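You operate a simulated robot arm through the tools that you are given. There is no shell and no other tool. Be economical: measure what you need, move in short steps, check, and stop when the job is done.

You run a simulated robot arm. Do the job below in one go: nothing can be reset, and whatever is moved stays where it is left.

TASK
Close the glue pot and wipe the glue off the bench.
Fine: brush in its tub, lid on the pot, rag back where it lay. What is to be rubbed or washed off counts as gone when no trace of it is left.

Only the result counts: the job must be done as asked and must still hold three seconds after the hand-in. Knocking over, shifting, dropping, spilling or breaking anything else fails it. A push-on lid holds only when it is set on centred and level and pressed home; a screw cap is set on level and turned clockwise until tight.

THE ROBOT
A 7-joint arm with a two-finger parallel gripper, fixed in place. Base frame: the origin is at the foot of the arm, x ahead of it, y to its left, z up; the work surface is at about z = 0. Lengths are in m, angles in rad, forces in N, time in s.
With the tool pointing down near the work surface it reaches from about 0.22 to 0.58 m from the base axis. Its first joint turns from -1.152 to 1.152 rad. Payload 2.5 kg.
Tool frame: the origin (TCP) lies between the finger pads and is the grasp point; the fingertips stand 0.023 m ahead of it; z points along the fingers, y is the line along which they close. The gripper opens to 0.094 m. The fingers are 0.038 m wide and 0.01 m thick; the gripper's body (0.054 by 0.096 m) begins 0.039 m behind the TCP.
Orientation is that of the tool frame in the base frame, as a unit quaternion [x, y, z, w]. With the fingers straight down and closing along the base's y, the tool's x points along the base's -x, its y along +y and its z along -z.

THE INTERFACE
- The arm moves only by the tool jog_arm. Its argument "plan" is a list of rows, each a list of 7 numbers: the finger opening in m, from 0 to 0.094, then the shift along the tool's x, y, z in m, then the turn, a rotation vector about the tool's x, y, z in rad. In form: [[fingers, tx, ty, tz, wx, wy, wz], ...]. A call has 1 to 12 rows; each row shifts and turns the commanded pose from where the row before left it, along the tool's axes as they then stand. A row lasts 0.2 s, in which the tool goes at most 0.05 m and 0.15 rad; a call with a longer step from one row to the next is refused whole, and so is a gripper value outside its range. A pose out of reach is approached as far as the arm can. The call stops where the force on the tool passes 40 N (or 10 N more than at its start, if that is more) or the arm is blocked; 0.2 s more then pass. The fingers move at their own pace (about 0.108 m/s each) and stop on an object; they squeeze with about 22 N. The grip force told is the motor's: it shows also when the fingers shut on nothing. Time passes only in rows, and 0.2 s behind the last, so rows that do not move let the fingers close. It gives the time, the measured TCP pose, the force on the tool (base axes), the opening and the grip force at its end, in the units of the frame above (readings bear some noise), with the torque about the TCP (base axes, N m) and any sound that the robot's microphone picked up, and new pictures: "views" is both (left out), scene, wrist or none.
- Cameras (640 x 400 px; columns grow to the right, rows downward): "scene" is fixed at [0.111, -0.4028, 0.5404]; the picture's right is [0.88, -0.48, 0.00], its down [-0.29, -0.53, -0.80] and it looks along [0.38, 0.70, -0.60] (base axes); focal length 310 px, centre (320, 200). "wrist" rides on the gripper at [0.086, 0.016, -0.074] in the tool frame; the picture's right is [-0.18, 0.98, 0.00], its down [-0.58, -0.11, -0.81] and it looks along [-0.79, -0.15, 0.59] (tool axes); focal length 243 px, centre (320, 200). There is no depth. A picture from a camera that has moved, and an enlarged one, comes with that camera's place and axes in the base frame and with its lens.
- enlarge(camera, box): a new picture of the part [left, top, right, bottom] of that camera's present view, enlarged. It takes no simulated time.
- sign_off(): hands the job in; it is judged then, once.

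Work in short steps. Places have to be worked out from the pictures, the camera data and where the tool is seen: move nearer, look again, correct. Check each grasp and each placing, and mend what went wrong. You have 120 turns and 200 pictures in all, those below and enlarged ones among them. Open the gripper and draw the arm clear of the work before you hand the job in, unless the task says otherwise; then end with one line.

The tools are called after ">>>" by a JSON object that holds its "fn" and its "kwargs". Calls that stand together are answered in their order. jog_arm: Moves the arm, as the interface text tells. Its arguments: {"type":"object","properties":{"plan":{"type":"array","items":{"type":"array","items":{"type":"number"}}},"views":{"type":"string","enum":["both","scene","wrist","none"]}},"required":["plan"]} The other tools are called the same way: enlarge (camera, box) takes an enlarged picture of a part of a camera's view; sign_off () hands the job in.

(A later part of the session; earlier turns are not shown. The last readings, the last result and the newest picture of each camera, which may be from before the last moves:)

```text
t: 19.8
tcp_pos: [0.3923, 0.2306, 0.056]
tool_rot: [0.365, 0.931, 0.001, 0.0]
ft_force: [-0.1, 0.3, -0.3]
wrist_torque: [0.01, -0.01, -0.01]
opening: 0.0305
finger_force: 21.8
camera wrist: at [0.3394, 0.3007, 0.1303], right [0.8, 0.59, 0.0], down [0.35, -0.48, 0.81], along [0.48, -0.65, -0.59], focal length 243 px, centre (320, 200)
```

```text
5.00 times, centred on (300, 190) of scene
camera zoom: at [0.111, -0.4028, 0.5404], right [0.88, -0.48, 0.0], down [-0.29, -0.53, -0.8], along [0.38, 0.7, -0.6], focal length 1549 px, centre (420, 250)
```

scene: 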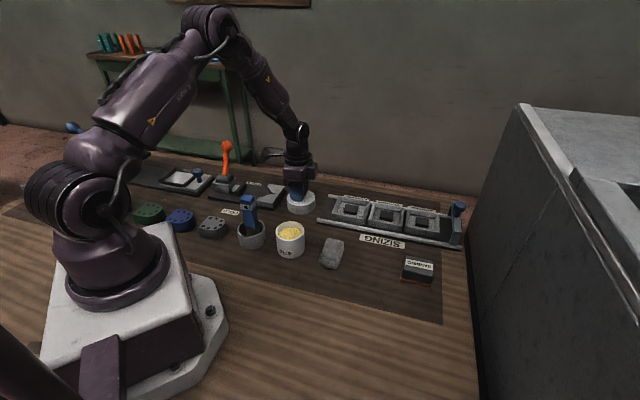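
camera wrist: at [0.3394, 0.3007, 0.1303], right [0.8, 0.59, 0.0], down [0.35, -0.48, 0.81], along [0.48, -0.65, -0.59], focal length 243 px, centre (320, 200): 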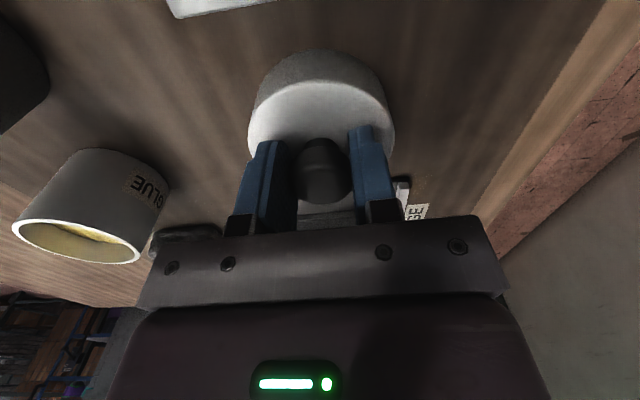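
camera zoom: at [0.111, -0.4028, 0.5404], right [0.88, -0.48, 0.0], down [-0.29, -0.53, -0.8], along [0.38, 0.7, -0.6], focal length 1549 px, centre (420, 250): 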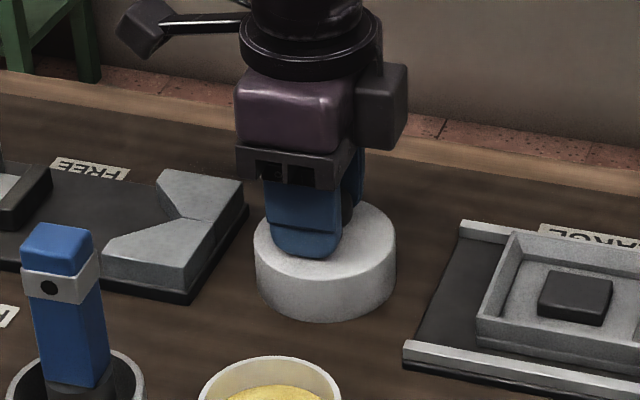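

The knob is held (0.0305). I lift the lid straight up and carry it towards the pot, staying high.

>>> {"fn": "jog_arm", "kwargs": {"plan": [[0.01, 0, 0, -0.03, 0, 0, 0], [0.01, 0, 0, -0.04, 0, 0, 0], [0.01, 0, 0, -0.045, 0, 0, 0], [0.01, -0.006, -0.0425, 0, 0, 0, 0], [0.01, -0.006, -0.0425, 0, 0, 0, 0], [0.01, -0.006, -0.0425, 0, 0, 0, 0], [0.01, -0.0053, -0.0425, 0, 0, 0, 0], [0.01, 0, 0, 0, 0, 0, 0]]}}

>>> {"fn": "enlarge", "kwargs": {"camera": "scene", "box": [220, 140, 360, 270]}}

>>> {"fn": "enlarge", "kwargs": {"camera": "wrist", "box": [200, 0, 440, 220]}}

```text
t: 21.6
tcp_pos: [0.2911, 0.0907, 0.1713]
tool_rot: [0.365, 0.931, 0.0, 0.0]
ft_force: [0.0, -0.6, -0.5]
wrist_torque: [-0.01, 0.02, 0.03]
opening: 0.03
finger_force: 22.0
camera wrist: at [0.2401, 0.1609, 0.245], right [0.8, 0.59, 0.0], down [0.35, -0.48, 0.81], along [0.48, -0.65, -0.59], focal length 243 px, centre (320, 200)
```

scene: 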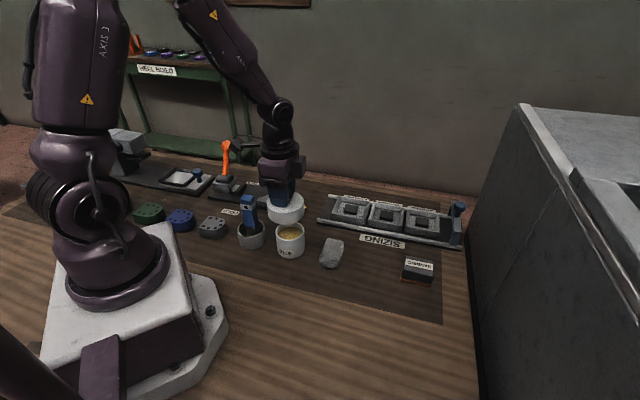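
wrist: 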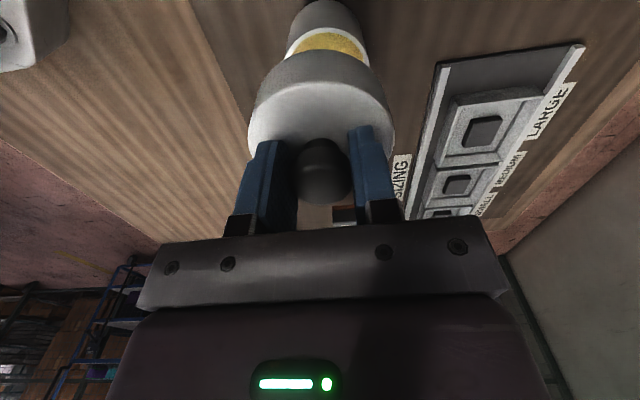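

```text
3.08 times, centred on (290, 205) of scene
camera zoom: at [0.111, -0.4028, 0.5404], right [0.88, -0.48, 0.0], down [-0.29, -0.53, -0.8], along [0.38, 0.7, -0.6], focal length 953 px, centre (412, 185)
```

zoom: 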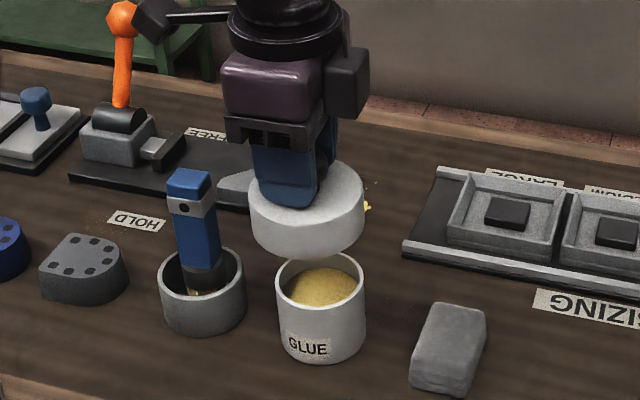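

```text
1.82 times, centred on (320, 110) of wrist
camera zoom: at [0.2401, 0.1609, 0.245], right [0.8, 0.59, 0.0], down [0.35, -0.48, 0.81], along [0.48, -0.65, -0.59], focal length 441 px, centre (320, 364)
```

zoom: 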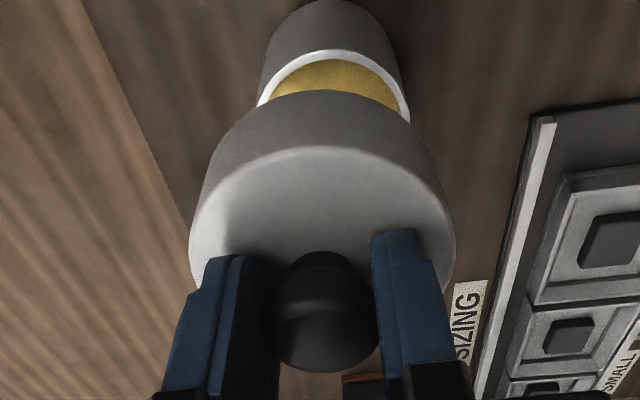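

Key observation: under where the lid stood there's a yellow spot of glue — the real spill. First the lid: it sits about 7 mm off the pot axis; I correct and lower to 1–1.5 cm above the rim.

>>> {"fn": "jog_arm", "kwargs": {"plan": [[0.01, -0.0063, 0.0037, 0, 0, 0, 0], [0.01, 0, 0, 0.02, 0, 0, 0], [0.01, 0, 0, 0.014, 0, 0, 0], [0.01, 0, 0, 0, 0, 0, 0]]}}

>>> {"fn": "enlarge", "kwargs": {"camera": "scene", "box": [250, 170, 330, 270]}}

>>> {"fn": "enlarge", "kwargs": {"camera": "wrist", "box": [220, 0, 420, 200]}}

>>> {"fn": "enlarge", "kwargs": {"camera": "scene", "box": [260, 170, 360, 230]}}

```text
t: 22.6
tcp_pos: [0.2997, 0.0876, 0.1374]
tool_rot: [0.366, 0.931, 0.001, 0.001]
ft_force: [0.7, 0.2, -1.2]
wrist_torque: [-0.02, -0.05, 0.0]
opening: 0.0303
finger_force: 22.0
camera wrist: at [0.2477, 0.1592, 0.2114], right [0.8, 0.59, 0.0], down [0.35, -0.48, 0.81], along [0.48, -0.65, -0.59], focal length 243 px, centre (320, 200)
```

scene: 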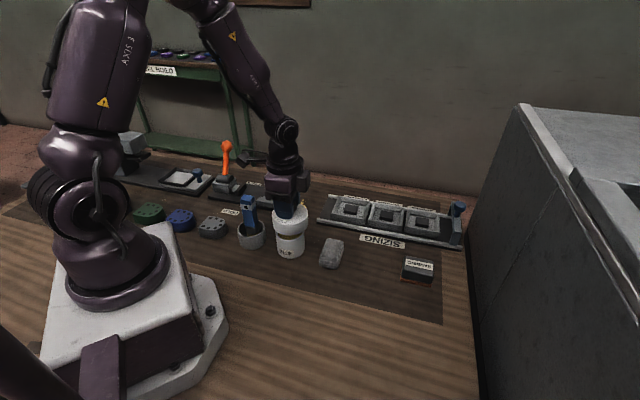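
wrist: 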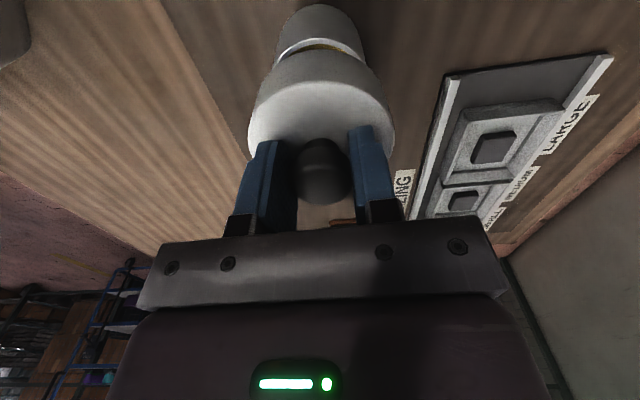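

```text
4.00 times, centred on (290, 220) of scene
camera zoom: at [0.111, -0.4028, 0.5404], right [0.88, -0.48, 0.0], down [-0.29, -0.53, -0.8], along [0.38, 0.7, -0.6], focal length 1239 px, centre (440, 120)
```

zoom: 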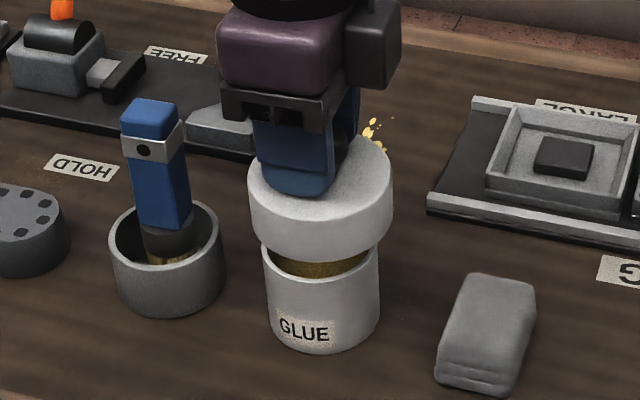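

```text
2.00 times, centred on (320, 100) of wrist
camera zoom: at [0.2477, 0.1592, 0.2114], right [0.8, 0.59, 0.0], down [0.35, -0.48, 0.81], along [0.48, -0.65, -0.59], focal length 485 px, centre (320, 400)
```

zoom: 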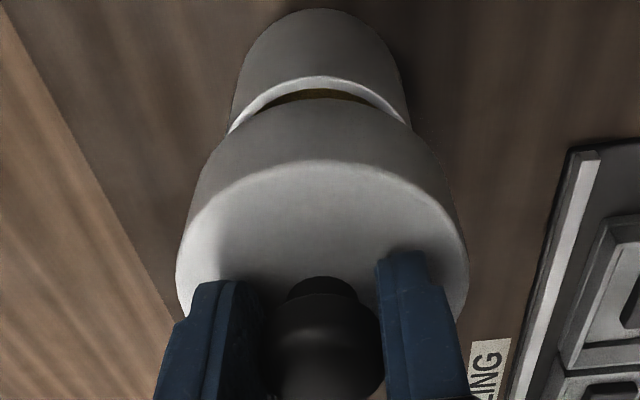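

```text
6.40 times, centred on (310, 200) of scene
camera zoom: at [0.111, -0.4028, 0.5404], right [0.88, -0.48, 0.0], down [-0.29, -0.53, -0.8], along [0.38, 0.7, -0.6], focal length 1983 px, centre (384, 200)
```

zoom: 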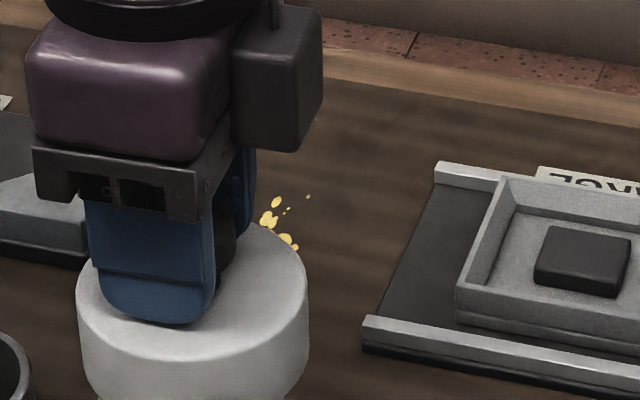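

Lid and pot axis agree within about 1 mm in both views. I lower onto the rim in small steps.

>>> {"fn": "jog_arm", "kwargs": {"plan": [[0.01, 0, 0, 0.005, 0, 0, 0], [0.01, 0, 0, 0.004, 0, 0, 0], [0.01, 0, 0, 0.003, 0, 0, 0], [0.01, 0, 0, 0.003, 0, 0, 0], [0.01, 0, 0, 0, 0, 0, 0]], "views": "none"}}

```text
t: 23.8
tcp_pos: [0.3006, 0.0891, 0.1208]
tool_rot: [0.366, 0.931, 0.0, 0.0]
ft_force: [0.4, 0.1, -0.5]
wrist_torque: [0.01, 0.03, 0.02]
opening: 0.0302
finger_force: 21.8
```

>>> {"fn": "jog_arm", "kwargs": {"plan": [[0.01, 0, 0, 0.003, 0, 0, 0], [0.01, 0, 0, 0.003, 0, 0, 0], [0.01, 0, 0, 0, 0, 0, 0]], "views": "scene"}}

>>> {"fn": "enlarge", "kwargs": {"camera": "scene", "box": [250, 180, 330, 270]}}

```text
t: 24.6
tcp_pos: [0.3008, 0.0881, 0.1161]
tool_rot: [0.367, 0.93, 0.0, 0.001]
ft_force: [0.0, -0.2, -0.5]
wrist_torque: [0.01, -0.03, 0.02]
opening: 0.0303
finger_force: 22.0
```

scene: 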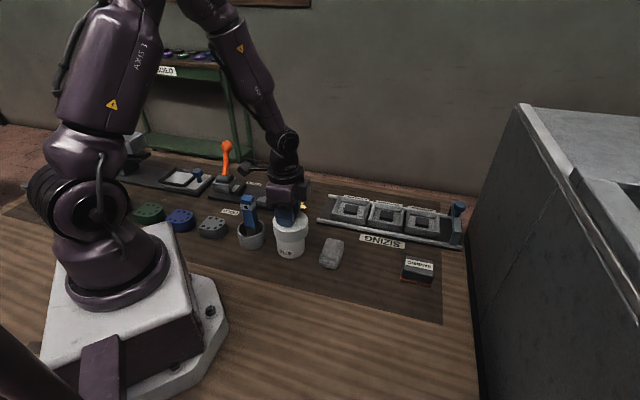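

```text
4.44 times, centred on (290, 225) of scene
camera zoom: at [0.111, -0.4028, 0.5404], right [0.88, -0.48, 0.0], down [-0.29, -0.53, -0.8], along [0.38, 0.7, -0.6], focal length 1377 px, centre (453, 89)
```

zoom: 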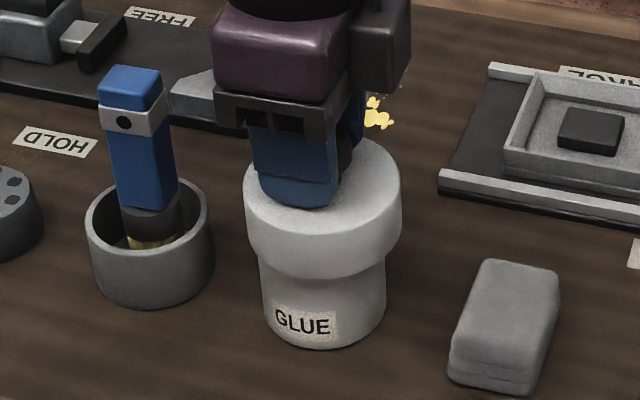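

Alignment still good. I continue down until contact.

>>> {"fn": "jog_arm", "kwargs": {"plan": [[0.01, 0, 0, 0.003, 0, 0, 0], [0.01, 0, 0, 0.003, 0, 0, 0], [0.01, 0, 0, 0, 0, 0, 0]], "views": "none"}}

```text
t: 25.4
tcp_pos: [0.2999, 0.0887, 0.1099]
tool_rot: [0.366, 0.93, 0.0, 0.0]
ft_force: [-0.3, 0.2, -0.2]
wrist_torque: [0.02, -0.01, 0.0]
opening: 0.0301
finger_force: 22.5
```

>>> {"fn": "jog_arm", "kwargs": {"plan": [[0.01, 0, 0, 0.003, 0, 0, 0], [0.01, 0, 0, 0.003, 0, 0, 0], [0.01, 0, 0, 0.003, 0, 0, 0], [0.01, 0, 0, 0, 0, 0, 0]], "views": "scene"}}

>>> {"fn": "enlarge", "kwargs": {"camera": "scene", "box": [250, 180, 330, 270]}}

```text
t: 26.4
tcp_pos: [0.3006, 0.0883, 0.1012]
tool_rot: [0.366, 0.931, -0.001, 0.001]
ft_force: [-0.5, 0.0, -0.2]
wrist_torque: [-0.01, -0.02, 0.05]
opening: 0.0304
finger_force: 21.8
```

scene: 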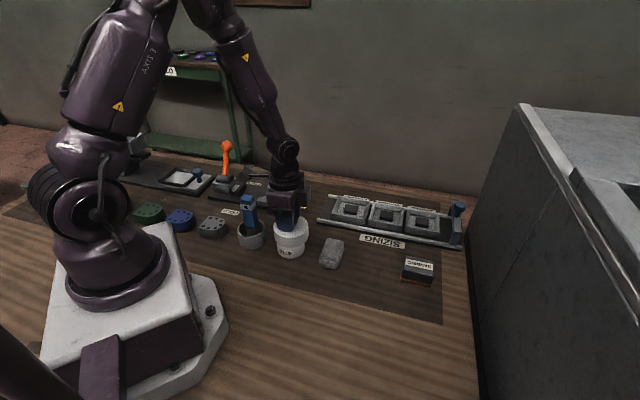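

```text
4.44 times, centred on (290, 225) of scene
camera zoom: at [0.111, -0.4028, 0.5404], right [0.88, -0.48, 0.0], down [-0.29, -0.53, -0.8], along [0.38, 0.7, -0.6], focal length 1377 px, centre (453, 89)
```

zoom: 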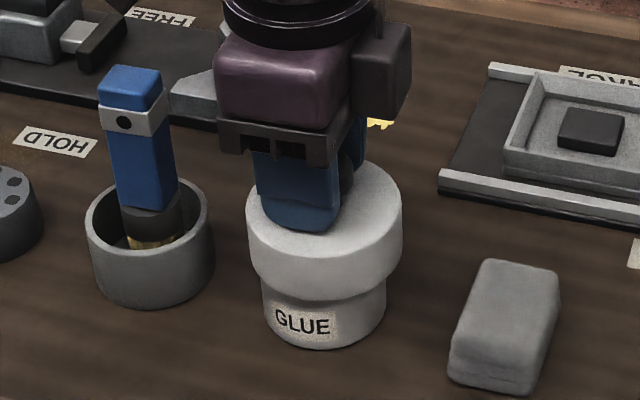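

The lid's skirt is sliding over the pot with no side force. I keep going until it seats and press.

>>> {"fn": "jog_arm", "kwargs": {"plan": [[0.01, 0, 0, 0.003, 0, 0, 0], [0.01, 0, 0, 0.003, 0, 0, 0], [0.01, 0, 0, 0.003, 0, 0, 0], [0.01, 0, 0, 0, 0, 0, 0]], "views": "none"}}

```text
t: 27.4
tcp_pos: [0.3013, 0.0889, 0.0916]
tool_rot: [0.366, 0.931, 0.0, 0.001]
ft_force: [-2.5, 0.5, 0.1]
wrist_torque: [0.06, 0.09, -0.01]
opening: 0.0303
finger_force: 22.2
```

>>> {"fn": "jog_arm", "kwargs": {"plan": [[0.01, 0, 0, 0.002, 0, 0, 0], [0.01, 0, 0, 0.002, 0, 0, 0], [0.01, 0, 0, 0, 0, 0, 0]], "views": "both"}}

>>> {"fn": "enlarge", "kwargs": {"camera": "scene", "box": [250, 180, 330, 270]}}

```text
t: 28.2
tcp_pos: [0.2993, 0.0879, 0.088]
tool_rot: [0.366, 0.931, 0.0, 0.0]
ft_force: [-4.1, -1.1, 14.4]
wrist_torque: [-0.06, 0.06, 0.01]
opening: 0.0302
finger_force: 21.5
camera wrist: at [0.2478, 0.1585, 0.1626], right [0.8, 0.59, 0.0], down [0.35, -0.48, 0.81], along [0.48, -0.65, -0.59], focal length 243 px, centre (320, 200)
```

scene: 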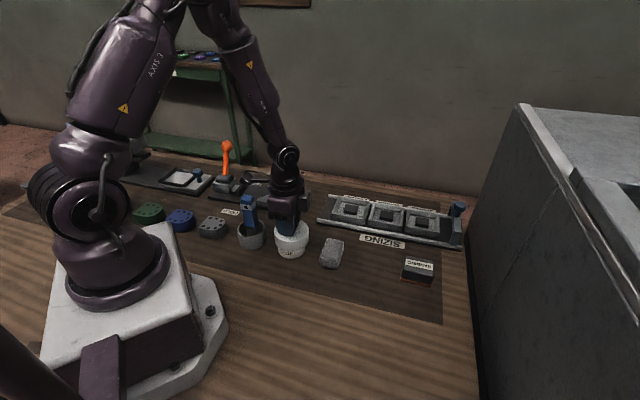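
wrist: 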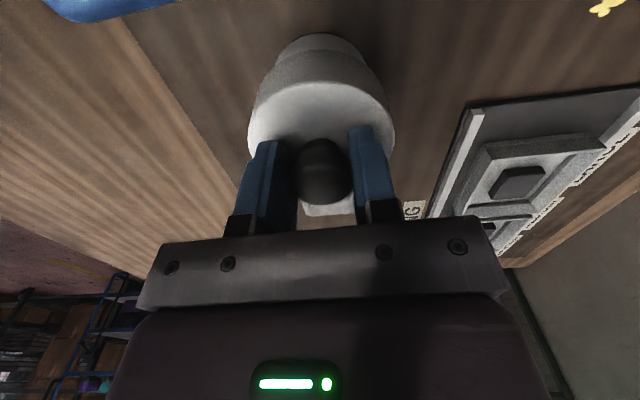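

```text
4.44 times, centred on (290, 225) of scene
camera zoom: at [0.111, -0.4028, 0.5404], right [0.88, -0.48, 0.0], down [-0.29, -0.53, -0.8], along [0.38, 0.7, -0.6], focal length 1377 px, centre (453, 89)
```

zoom: 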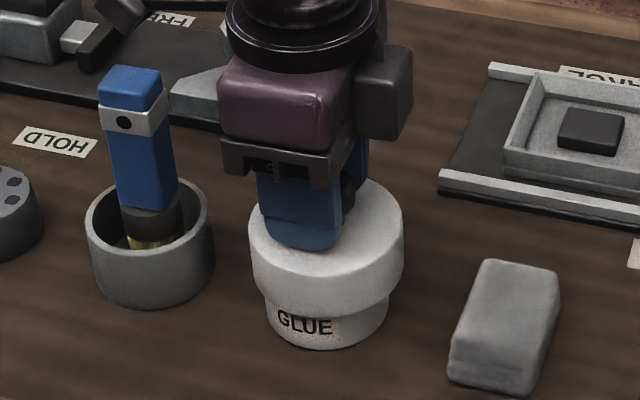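

It's touching with 14 N. I press it home further.

>>> {"fn": "jog_arm", "kwargs": {"plan": [[0.01, 0, 0, 0.002, 0, 0, 0], [0.01, 0, 0, 0.002, 0, 0, 0], [0.01, 0, 0, 0, 0, 0, 0]], "views": "none"}}

```text
t: 28.7
tcp_pos: [0.3012, 0.0885, 0.0879]
tool_rot: [0.367, 0.93, 0.0, 0.0]
ft_force: [-2.6, -0.4, 7.1]
wrist_torque: [-0.05, -0.08, -0.03]
opening: 0.0303
finger_force: 22.7
stopped in row 2: the force on the tool passed its limit (the readings are from after the stop); the commanded pose is now the measured one
```

The press passed 40 N with no further travel. I release, rise, and look at how it sits.

>>> {"fn": "jog_arm", "kwargs": {"plan": [[0.01, 0, 0, 0, 0, 0, 0], [0.06, 0, 0, 0, 0, 0, 0], [0.094, 0, 0, 0, 0, 0, 0], [0.094, 0, 0, -0.03, 0, 0, 0], [0.094, 0, 0, -0.04, 0, 0, 0], [0.094, 0, 0, -0.04, 0, 0, 0]]}}

>>> {"fn": "enlarge", "kwargs": {"camera": "scene", "box": [250, 190, 330, 270]}}

>>> {"fn": "enlarge", "kwargs": {"camera": "wrist", "box": [240, 0, 400, 120]}}

```text
t: 30.1
tcp_pos: [0.3001, 0.087, 0.1975]
tool_rot: [0.367, 0.93, 0.0, 0.0]
ft_force: [0.5, 1.1, -0.4]
wrist_torque: [0.0, -0.02, 0.01]
opening: 0.0941
finger_force: 0.1
camera wrist: at [0.2474, 0.1583, 0.2712], right [0.81, 0.59, 0.0], down [0.35, -0.48, 0.81], along [0.48, -0.65, -0.59], focal length 243 px, centre (320, 200)
```

scene: 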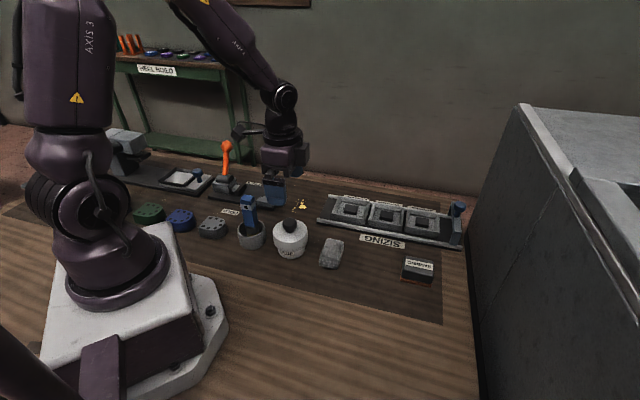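
wrist: 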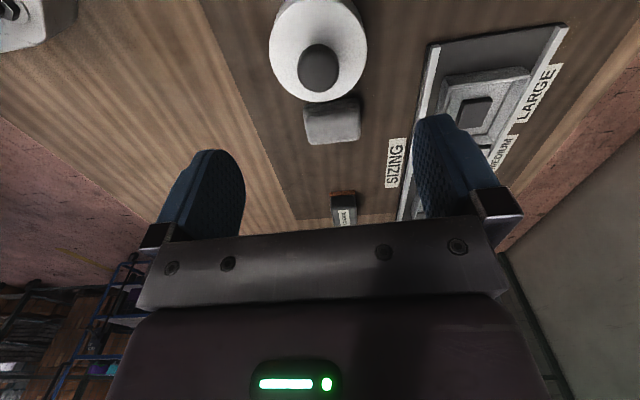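

```text
5.00 times, centred on (290, 230) of scene
camera zoom: at [0.111, -0.4028, 0.5404], right [0.88, -0.48, 0.0], down [-0.29, -0.53, -0.8], along [0.38, 0.7, -0.6], focal length 1549 px, centre (470, 50)
```

zoom: 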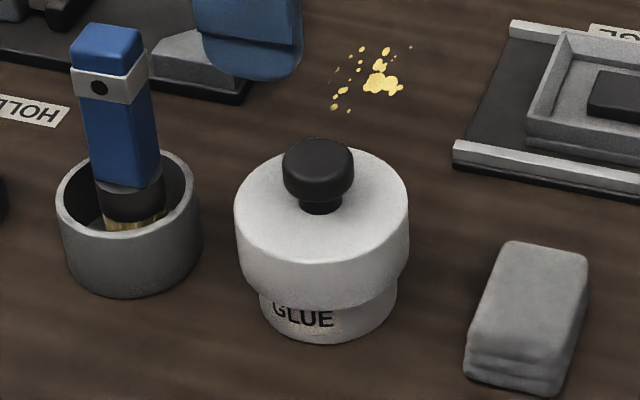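

```text
3.33 times, centred on (320, 60) of wrist
camera zoom: at [0.2474, 0.1583, 0.2712], right [0.81, 0.59, 0.0], down [0.35, -0.48, 0.81], along [0.48, -0.65, -0.59], focal length 809 px, centre (320, 667)
```

zoom: 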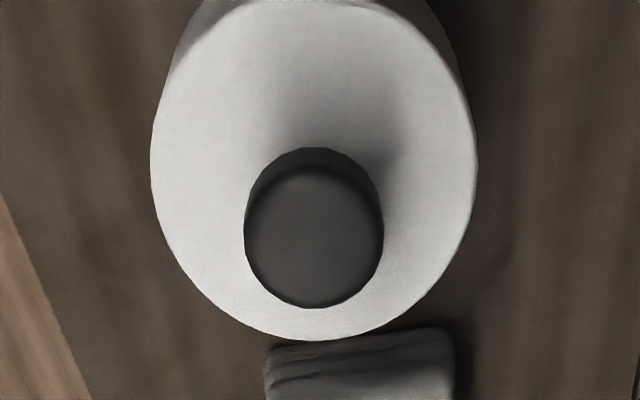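

The lid is on; it may be very slightly tilted, so I press it down with closed fingertips on the knob's top centre. First close and approach to just above.

>>> {"fn": "jog_arm", "kwargs": {"plan": [[0.04, 0.0005, -0.001, 0, 0, 0, 0], [0.0, 0, 0, 0.0, 0, 0, 0], [0.0, 0, 0, 0.03, 0, 0, 0], [0.0, 0, 0, 0.03, 0, 0, 0], [0.0, 0, 0, 0.015, 0, 0, 0]]}}

>>> {"fn": "enlarge", "kwargs": {"camera": "scene", "box": [250, 190, 330, 270]}}

```text
t: 31.3
tcp_pos: [0.2985, 0.0877, 0.1208]
tool_rot: [0.366, 0.931, 0.0, 0.0]
ft_force: [0.7, 0.6, 0.0]
wrist_torque: [-0.02, 0.0, 0.02]
opening: 0.0
finger_force: 22.5
camera wrist: at [0.2464, 0.158, 0.1953], right [0.8, 0.59, 0.0], down [0.35, -0.48, 0.81], along [0.48, -0.65, -0.59], focal length 243 px, centre (320, 200)
```

scene: 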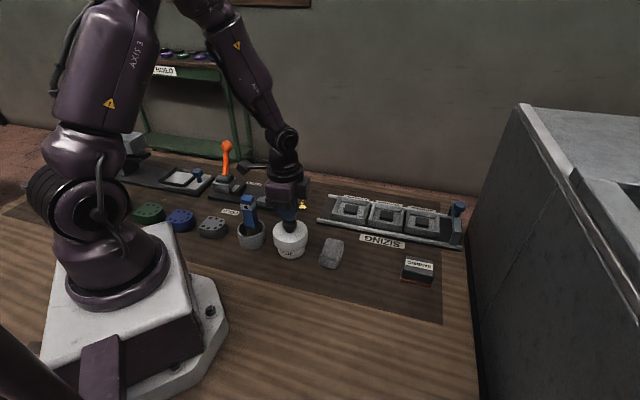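
wrist: 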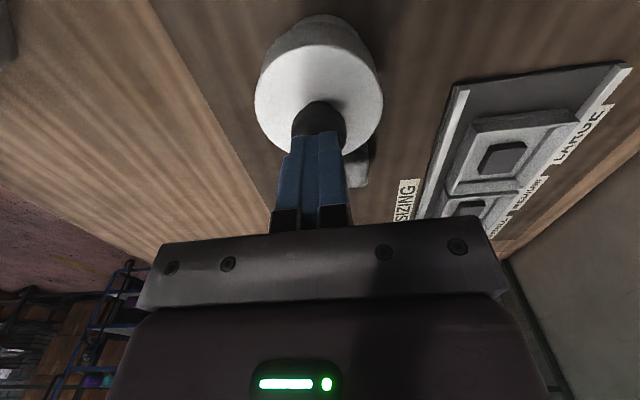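

```text
5.00 times, centred on (290, 230) of scene
camera zoom: at [0.111, -0.4028, 0.5404], right [0.88, -0.48, 0.0], down [-0.29, -0.53, -0.8], along [0.38, 0.7, -0.6], focal length 1549 px, centre (470, 50)
```

zoom: 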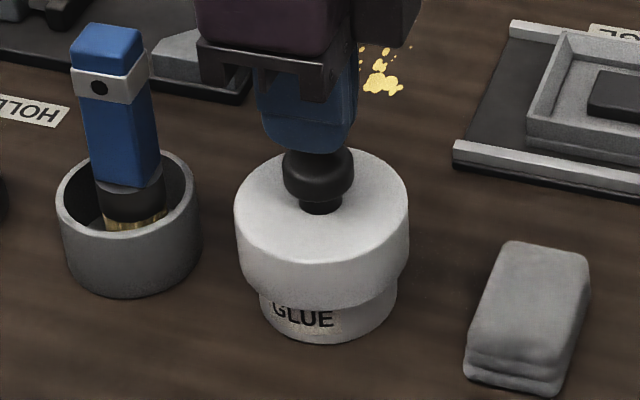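

The closed tips are over the knob, about 3 mm to the left; I shift and press down in small steps.

>>> {"fn": "jog_arm", "kwargs": {"plan": [[0.0, -0.002, 0, 0.005, 0, 0, 0], [0.0, 0, 0, 0.004, 0, 0, 0], [0.0, 0, 0, 0.003, 0, 0, 0], [0.0, 0, 0, 0.003, 0, 0, 0], [0.0, 0, 0, 0.003, 0, 0, 0], [0.0, 0, 0, 0.003, 0, 0, 0]], "views": "scene"}}

>>> {"fn": "enlarge", "kwargs": {"camera": "scene", "box": [250, 190, 330, 270]}}

```text
t: 32.1
tcp_pos: [0.2995, 0.0867, 0.1126]
tool_rot: [0.367, 0.93, 0.001, -0.001]
ft_force: [-3.0, -2.1, 11.2]
wrist_torque: [-0.02, 0.07, 0.0]
opening: 0.0002
finger_force: 21.9
stopped in row 3: the force on the tool passed its limit (the readings are from after the stop); the commanded pose is now the measured one
```

scene: 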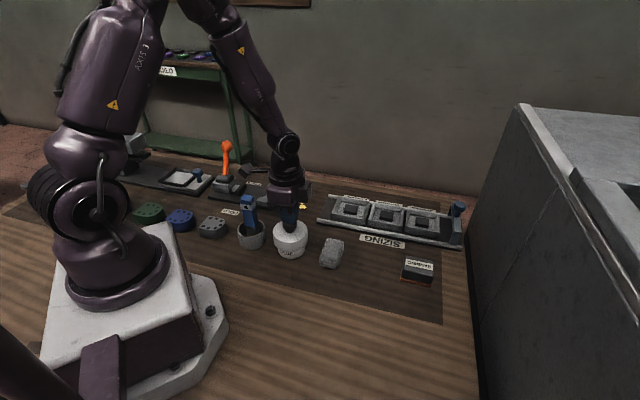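

```text
5.00 times, centred on (290, 230) of scene
camera zoom: at [0.111, -0.4028, 0.5404], right [0.88, -0.48, 0.0], down [-0.29, -0.53, -0.8], along [0.38, 0.7, -0.6], focal length 1549 px, centre (470, 50)
```

zoom: 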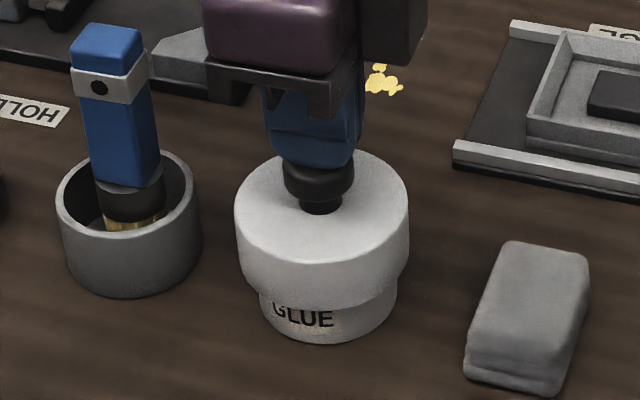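

Firm stop at over 40 N with no travel. Recomputing the pot height (~0.05) fits a fully seated lid. I press once more gently and slowly to confirm, then lift off.

>>> {"fn": "jog_arm", "kwargs": {"plan": [[0.0, 0, 0, 0.001, 0, 0, 0], [0.0, 0, 0, 0.001, 0, 0, 0], [0.0, 0, 0, 0.001, 0, 0, 0], [0.0, 0, 0, 0.001, 0, 0, 0]], "views": "none"}}

```text
t: 32.6
tcp_pos: [0.3019, 0.0853, 0.1129]
tool_rot: [0.367, 0.93, 0.002, -0.001]
ft_force: [-3.8, -1.1, 12.0]
wrist_torque: [0.0, 0.05, 0.01]
opening: 0.0
finger_force: 22.2
stopped in row 2: the force on the tool passed its limit (the readings are from after the stop); the commanded pose is now the measured one
```

Lid is home. I rise, move above the rag at about (0.367, 0.018), and yaw −90° so the fingers close across its width.

>>> {"fn": "jog_arm", "kwargs": {"plan": [[0.0, 0, 0, -0.03, 0, 0, 0], [0.094, 0, 0, -0.04, 0, 0, 0], [0.094, 0, 0, -0.03, 0, 0, 0], [0.094, -0.048, -0.0025, 0, 0, 0, 0], [0.094, -0.048, -0.0025, 0, 0, 0, 0], [0.094, 0, 0, 0, 0, 0, -0.15], [0.094, 0, 0, 0, 0, 0, -0.15], [0.094, 0, 0, 0, 0, 0, -0.15], [0.094, 0, 0, 0, 0, 0, -0.15], [0.094, 0, 0, 0, 0, 0, -0.15]], "views": "scene"}}

>>> {"fn": "enlarge", "kwargs": {"camera": "scene", "box": [250, 190, 330, 270]}}

>>> {"fn": "jog_arm", "kwargs": {"plan": [[0.094, 0, 0, 0, 0, 0, -0.15], [0.094, 0, 0, 0, 0, 0, -0.15], [0.094, 0, 0, 0, 0, 0, -0.15], [0.094, 0, 0, 0, 0, 0, -0.15], [0.094, 0, 0, 0, 0, 0, -0.15], [0.094, 0, 0, 0, 0, 0, -0.08], [0.094, 0, 0, 0.03, 0, 0, 0], [0.094, 0, 0, 0.03, 0, 0, 0]]}}

>>> {"fn": "enlarge", "kwargs": {"camera": "wrist", "box": [220, 0, 420, 125]}}

```text
t: 34.8
tcp_pos: [0.3681, 0.0186, 0.2123]
tool_rot: [-0.002, 1.0, 0.0, 0.0]
ft_force: [-0.4, -1.1, -0.3]
wrist_torque: [-0.02, -0.03, -0.01]
opening: 0.0942
finger_force: 0.0
```

scene: 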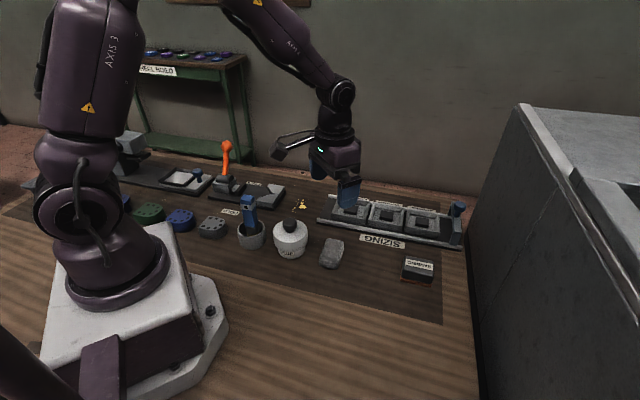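

```text
5.00 times, centred on (290, 230) of scene
camera zoom: at [0.111, -0.4028, 0.5404], right [0.88, -0.48, 0.0], down [-0.29, -0.53, -0.8], along [0.38, 0.7, -0.6], focal length 1549 px, centre (470, 50)
```

zoom: 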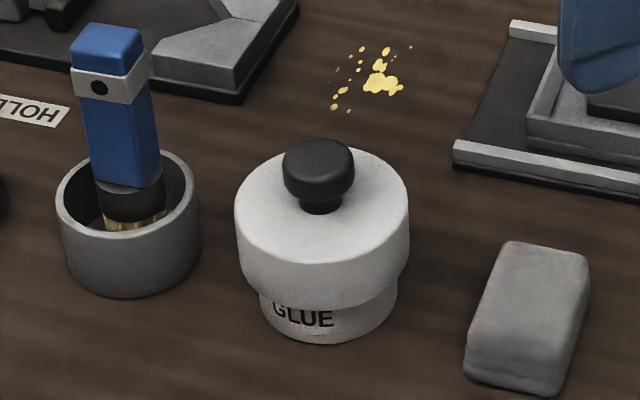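

```text
t: 36.6
tcp_pos: [0.3674, 0.017, 0.153]
tool_rot: [-0.402, 0.916, 0.001, 0.001]
ft_force: [0.5, 0.7, 0.1]
wrist_torque: [-0.02, -0.02, 0.01]
opening: 0.0939
finger_force: 0.1
camera wrist: at [0.2971, -0.0365, 0.2254], right [-0.6, 0.8, 0.0], down [0.47, 0.35, 0.81], along [0.65, 0.48, -0.59], focal length 243 px, centre (320, 200)
```

scene: 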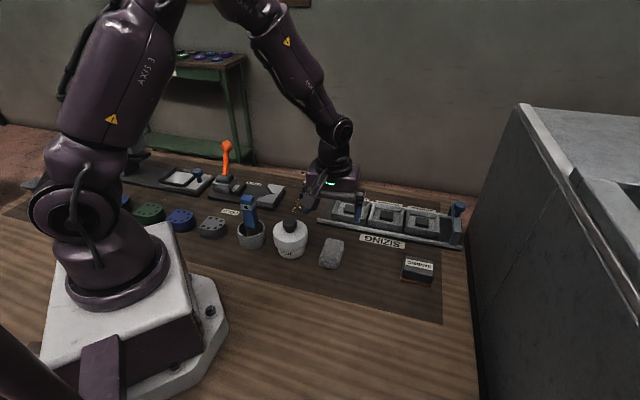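
wrist: 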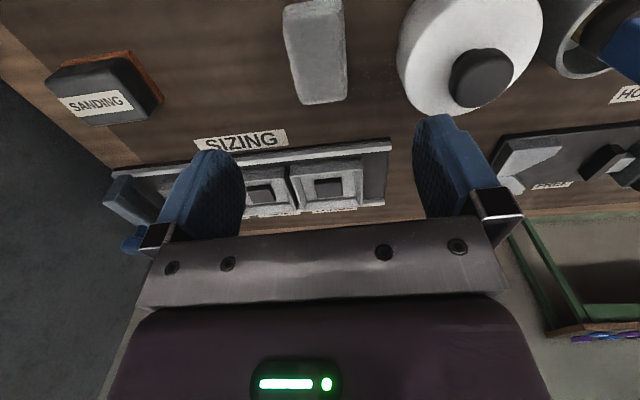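

```text
3.20 times, centred on (320, 62) of wrist
camera zoom: at [0.2971, -0.0365, 0.2254], right [-0.6, 0.8, 0.0], down [0.47, 0.35, 0.81], along [0.65, 0.48, -0.59], focal length 776 px, centre (320, 640)
```

zoom: 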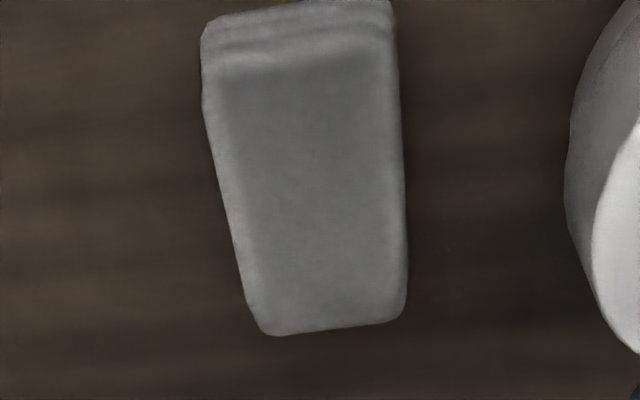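

The rag is about 0.041 wide, centred near (0.368, 0.014). The lid edge is close on one side, so I narrow the opening to 0.064 before lowering to TCP z≈0.033.

>>> {"fn": "jog_arm", "kwargs": {"plan": [[0.064, 0, -0.0025, 0.0, 0, 0, 0], [0.064, 0, 0, 0.04, 0, 0, 0], [0.064, 0, 0, 0.04, 0, 0, 0], [0.064, 0, 0, 0.02, 0, 0, 0]]}}

>>> {"fn": "enlarge", "kwargs": {"camera": "scene", "box": [270, 190, 370, 275]}}

```text
t: 37.6
tcp_pos: [0.3705, 0.0151, 0.0519]
tool_rot: [-0.402, 0.916, 0.001, 0.0]
ft_force: [-0.3, 0.2, -0.3]
wrist_torque: [-0.01, -0.01, -0.01]
opening: 0.0642
finger_force: 0.1
camera wrist: at [0.2985, -0.038, 0.1255], right [-0.6, 0.8, 0.0], down [0.47, 0.35, 0.81], along [0.65, 0.48, -0.59], focal length 243 px, centre (320, 200)
```

scene: 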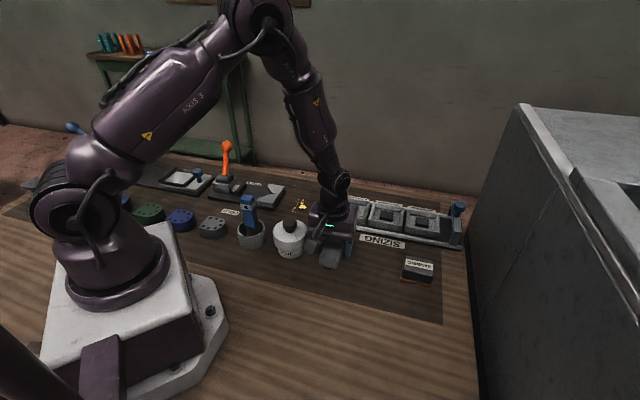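
wrist: 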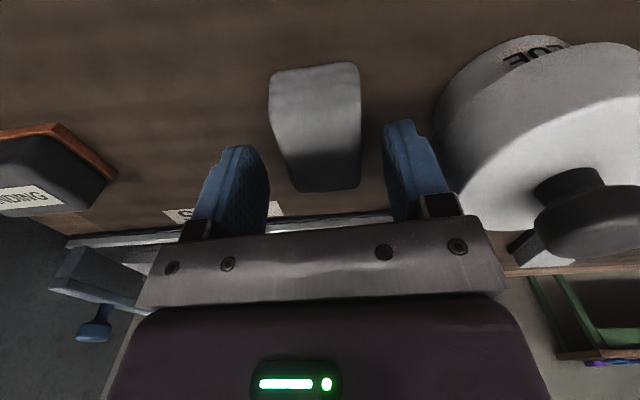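

```text
4.71 times, centred on (320, 232) of scene
camera zoom: at [0.111, -0.4028, 0.5404], right [0.88, -0.48, 0.0], down [-0.29, -0.53, -0.8], along [0.38, 0.7, -0.6], focal length 1458 px, centre (320, 47)
```

zoom: 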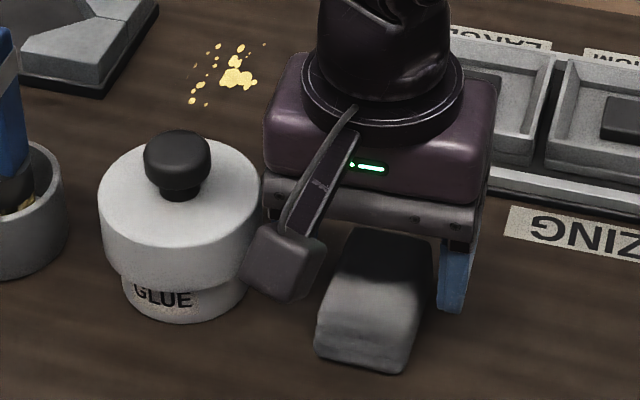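

Rag is between the fingers. I lower 0.019 and close.

>>> {"fn": "jog_arm", "kwargs": {"plan": [[0.064, 0, -0.001, 0.012, 0, 0, 0], [0.064, 0, 0, 0.007, 0, 0, 0], [0.064, 0, 0, 0, 0, 0, 0], [0.02, 0, 0, 0, 0, 0, 0], [0.02, 0, 0, 0, 0, 0, 0], [0.02, 0, 0, 0, 0, 0, 0]]}}

>>> {"fn": "enlarge", "kwargs": {"camera": "scene", "box": [270, 190, 370, 275]}}

```text
t: 39.0
tcp_pos: [0.3704, 0.0144, 0.0337]
tool_rot: [-0.402, 0.916, 0.001, 0.0]
ft_force: [0.3, 0.4, -0.5]
wrist_torque: [-0.02, 0.01, 0.0]
opening: 0.0452
finger_force: 21.5
camera wrist: at [0.2995, -0.0383, 0.1071], right [-0.6, 0.8, 0.0], down [0.47, 0.35, 0.81], along [0.65, 0.48, -0.59], focal length 243 px, centre (320, 200)
```

scene: 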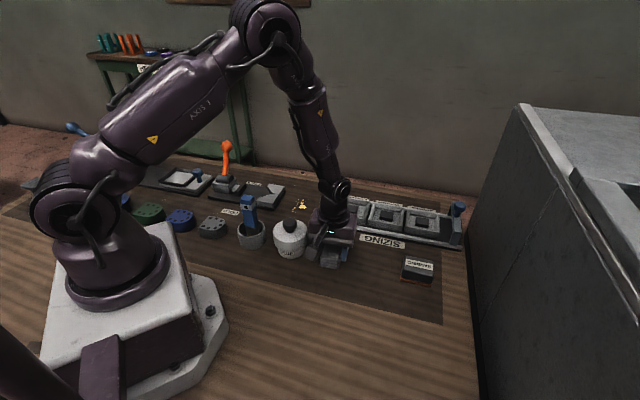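
wrist: 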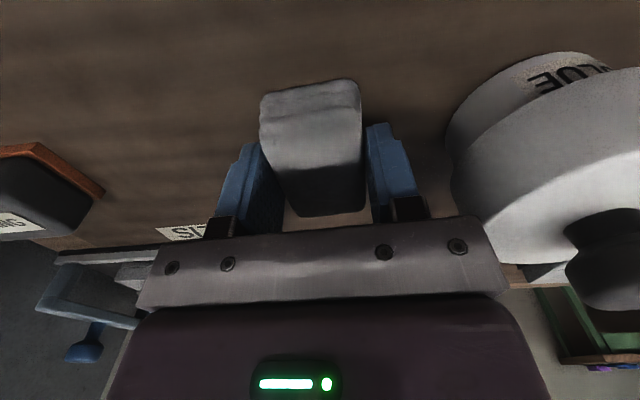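

```text
4.71 times, centred on (320, 232) of scene
camera zoom: at [0.111, -0.4028, 0.5404], right [0.88, -0.48, 0.0], down [-0.29, -0.53, -0.8], along [0.38, 0.7, -0.6], focal length 1458 px, centre (320, 47)
```

zoom: 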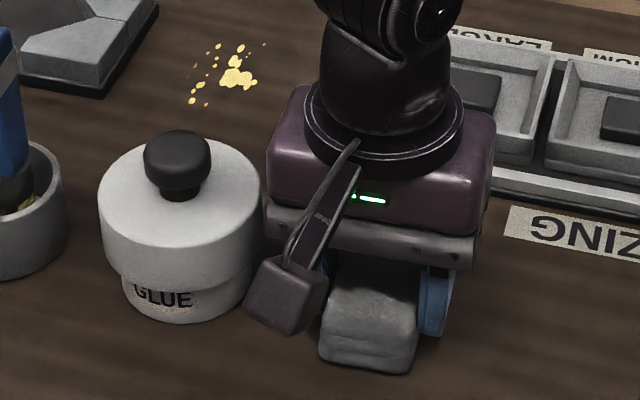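

Rag gripped at 0.045; its resting grasp pose is (0.3704, 0.0144, 0.0337). Spill spots span roughly (0.36–0.43, 0.21–0.26), in the channel between the vise and the sizing rail, which the rag fits when stroked along tool x. I lift and carry it to above (0.369, 0.213).

>>> {"fn": "jog_arm", "kwargs": {"plan": [[0.02, 0, 0, -0.03, 0, 0, 0], [0.02, 0, 0, -0.03, 0, 0, 0], [0.02, 0, 0, -0.03, 0, 0, 0], [0.02, -0.0292, 0.0271, 0, 0, 0, 0], [0.02, -0.0292, 0.0271, 0, 0, 0, 0], [0.02, -0.0292, 0.0271, 0, 0, 0, 0], [0.02, -0.0291, 0.0271, 0, 0, 0, 0], [0.02, -0.0291, 0.0271, 0, 0, 0, 0], [0.02, 0, 0, 0.03, 0, 0, 0]]}}

>>> {"fn": "enlarge", "kwargs": {"camera": "scene", "box": [240, 160, 360, 250]}}

>>> {"fn": "enlarge", "kwargs": {"camera": "wrist", "box": [160, 0, 480, 220]}}

```text
t: 41.0
tcp_pos: [0.3701, 0.2133, 0.0949]
tool_rot: [-0.402, 0.916, 0.002, 0.001]
ft_force: [-0.9, 0.5, -0.8]
wrist_torque: [0.01, -0.03, 0.02]
opening: 0.0452
finger_force: 21.7
camera wrist: at [0.2985, 0.1607, 0.1676], right [-0.6, 0.8, 0.0], down [0.47, 0.35, 0.81], along [0.65, 0.48, -0.59], focal length 243 px, centre (320, 200)
```

scene: 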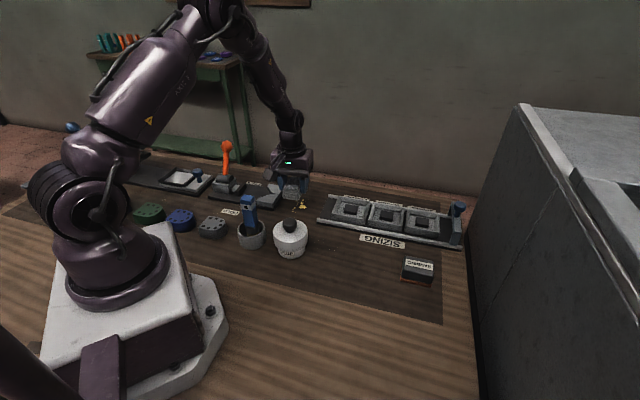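
wrist: 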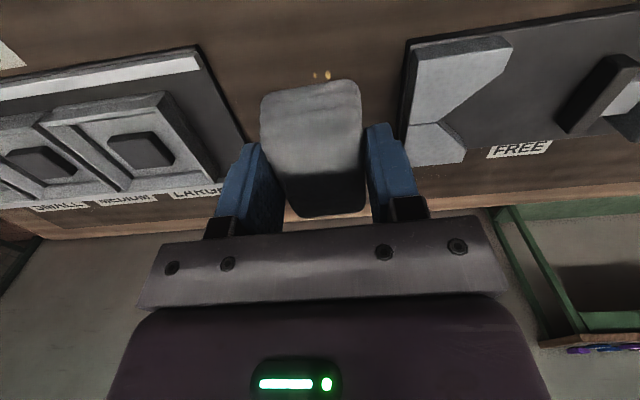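

```text
4.44 times, centred on (300, 205) of scene
camera zoom: at [0.111, -0.4028, 0.5404], right [0.88, -0.48, 0.0], down [-0.29, -0.53, -0.8], along [0.38, 0.7, -0.6], focal length 1377 px, centre (409, 178)
```

zoom: 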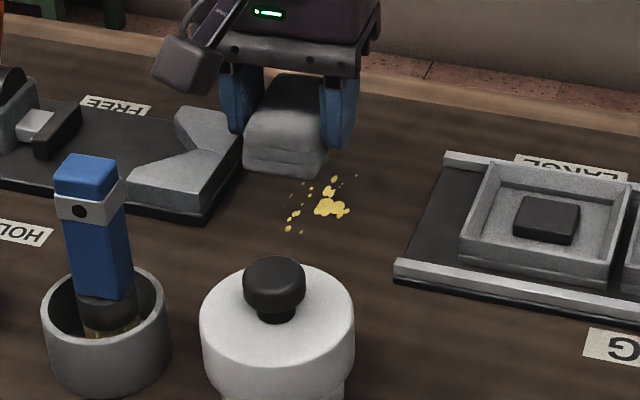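

```text
1.82 times, centred on (320, 110) of wrist
camera zoom: at [0.2985, 0.1607, 0.1676], right [-0.6, 0.8, 0.0], down [0.47, 0.35, 0.81], along [0.65, 0.48, -0.59], focal length 441 px, centre (320, 364)
```

zoom: 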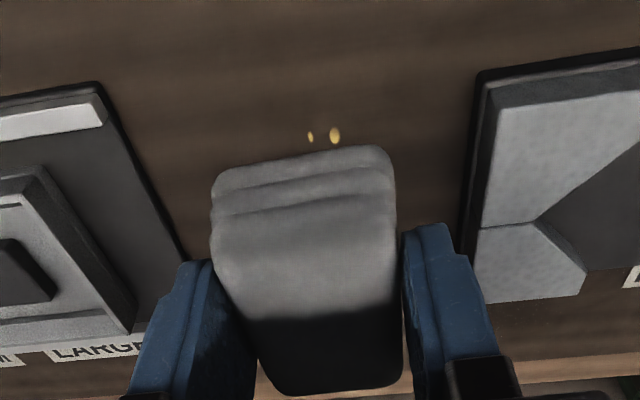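

Droplets at about (0.363, 0.215) and (0.368, 0.208) lie under the rag's near part, consistent with the map. I lower to the bench and feel for contact.

>>> {"fn": "jog_arm", "kwargs": {"plan": [[0.02, 0, 0, 0.03, 0, 0, 0], [0.02, 0, 0, 0.025, 0, 0, 0], [0.02, 0, 0, 0.005, 0, 0, 0], [0.02, 0, 0, 0.002, 0, 0, 0], [0.02, 0, 0, 0.001, 0, 0, 0], [0.02, 0, 0, 0.0, 0, 0, 0]], "views": "scene"}}

```text
t: 42.4
tcp_pos: [0.3699, 0.2149, 0.0314]
tool_rot: [-0.402, 0.916, 0.001, 0.001]
ft_force: [-8.1, -0.4, 24.7]
wrist_torque: [0.0, 0.18, 0.04]
opening: 0.0453
finger_force: 22.2
```

scene: 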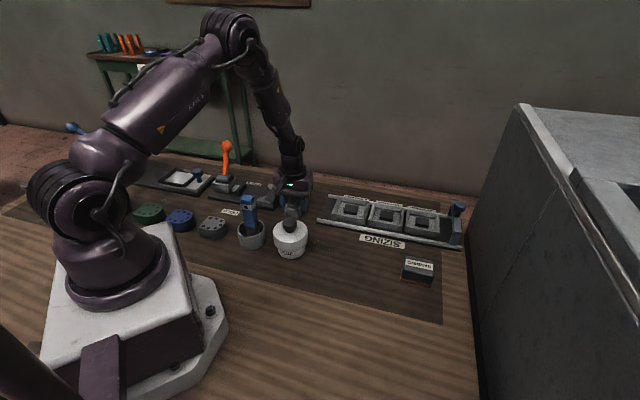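

Contact at 25 N; I ease by 1 mm and stroke forward along the channel and back.

>>> {"fn": "jog_arm", "kwargs": {"plan": [[0.02, 0, 0, -0.001, 0, 0, 0], [0.02, -0.015, 0, 0, 0, 0, 0], [0.02, -0.015, 0, 0, 0, 0, 0], [0.02, -0.015, 0, 0, 0, 0, 0], [0.02, -0.015, 0, 0, 0, 0, 0], [0.02, -0.01, 0, 0, 0, 0, 0], [0.02, 0.015, 0, 0, 0, 0, 0], [0.02, 0.015, 0, 0, 0, 0, 0], [0.02, 0.015, 0, 0, 0, 0, 0], [0.02, 0.015, 0, 0, 0, 0, 0], [0.02, 0.01, 0, 0, 0, 0, 0]]}}

>>> {"fn": "enlarge", "kwargs": {"camera": "scene", "box": [240, 160, 360, 250]}}

```text
t: 44.8
tcp_pos: [0.369, 0.2148, 0.0315]
tool_rot: [-0.402, 0.916, 0.001, 0.0]
ft_force: [0.1, 0.1, -0.3]
wrist_torque: [0.01, 0.0, -0.02]
opening: 0.0453
finger_force: 22.0
camera wrist: at [0.2985, 0.1604, 0.1056], right [-0.6, 0.8, 0.0], down [0.47, 0.35, 0.81], along [0.65, 0.48, -0.59], focal length 243 px, centre (320, 200)
```

scene: 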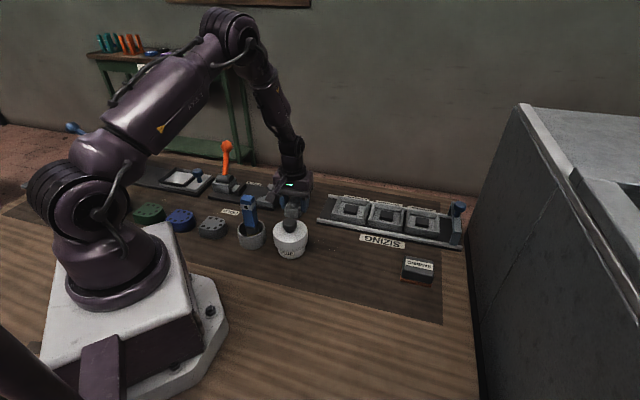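
wrist: 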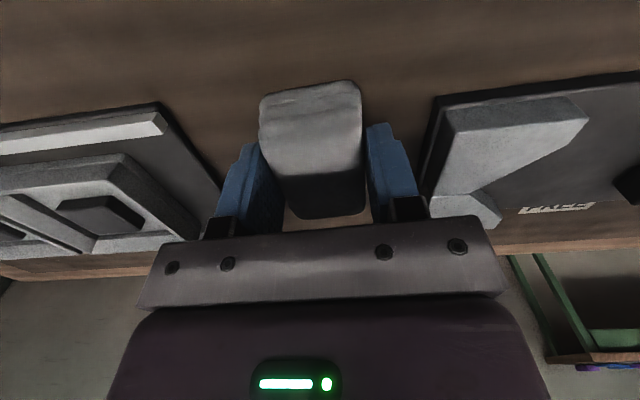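

```text
4.44 times, centred on (300, 205) of scene
camera zoom: at [0.111, -0.4028, 0.5404], right [0.88, -0.48, 0.0], down [-0.29, -0.53, -0.8], along [0.38, 0.7, -0.6], focal length 1377 px, centre (409, 178)
```

zoom: 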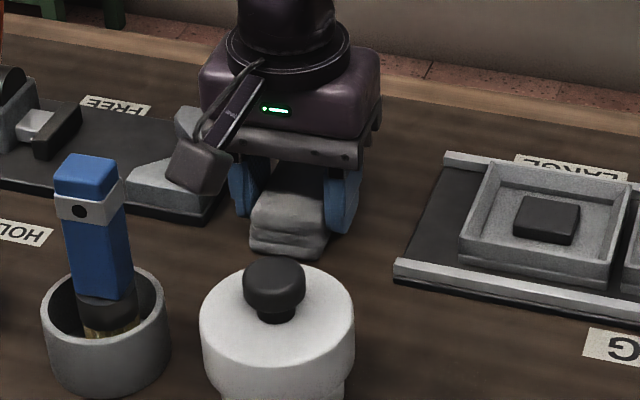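

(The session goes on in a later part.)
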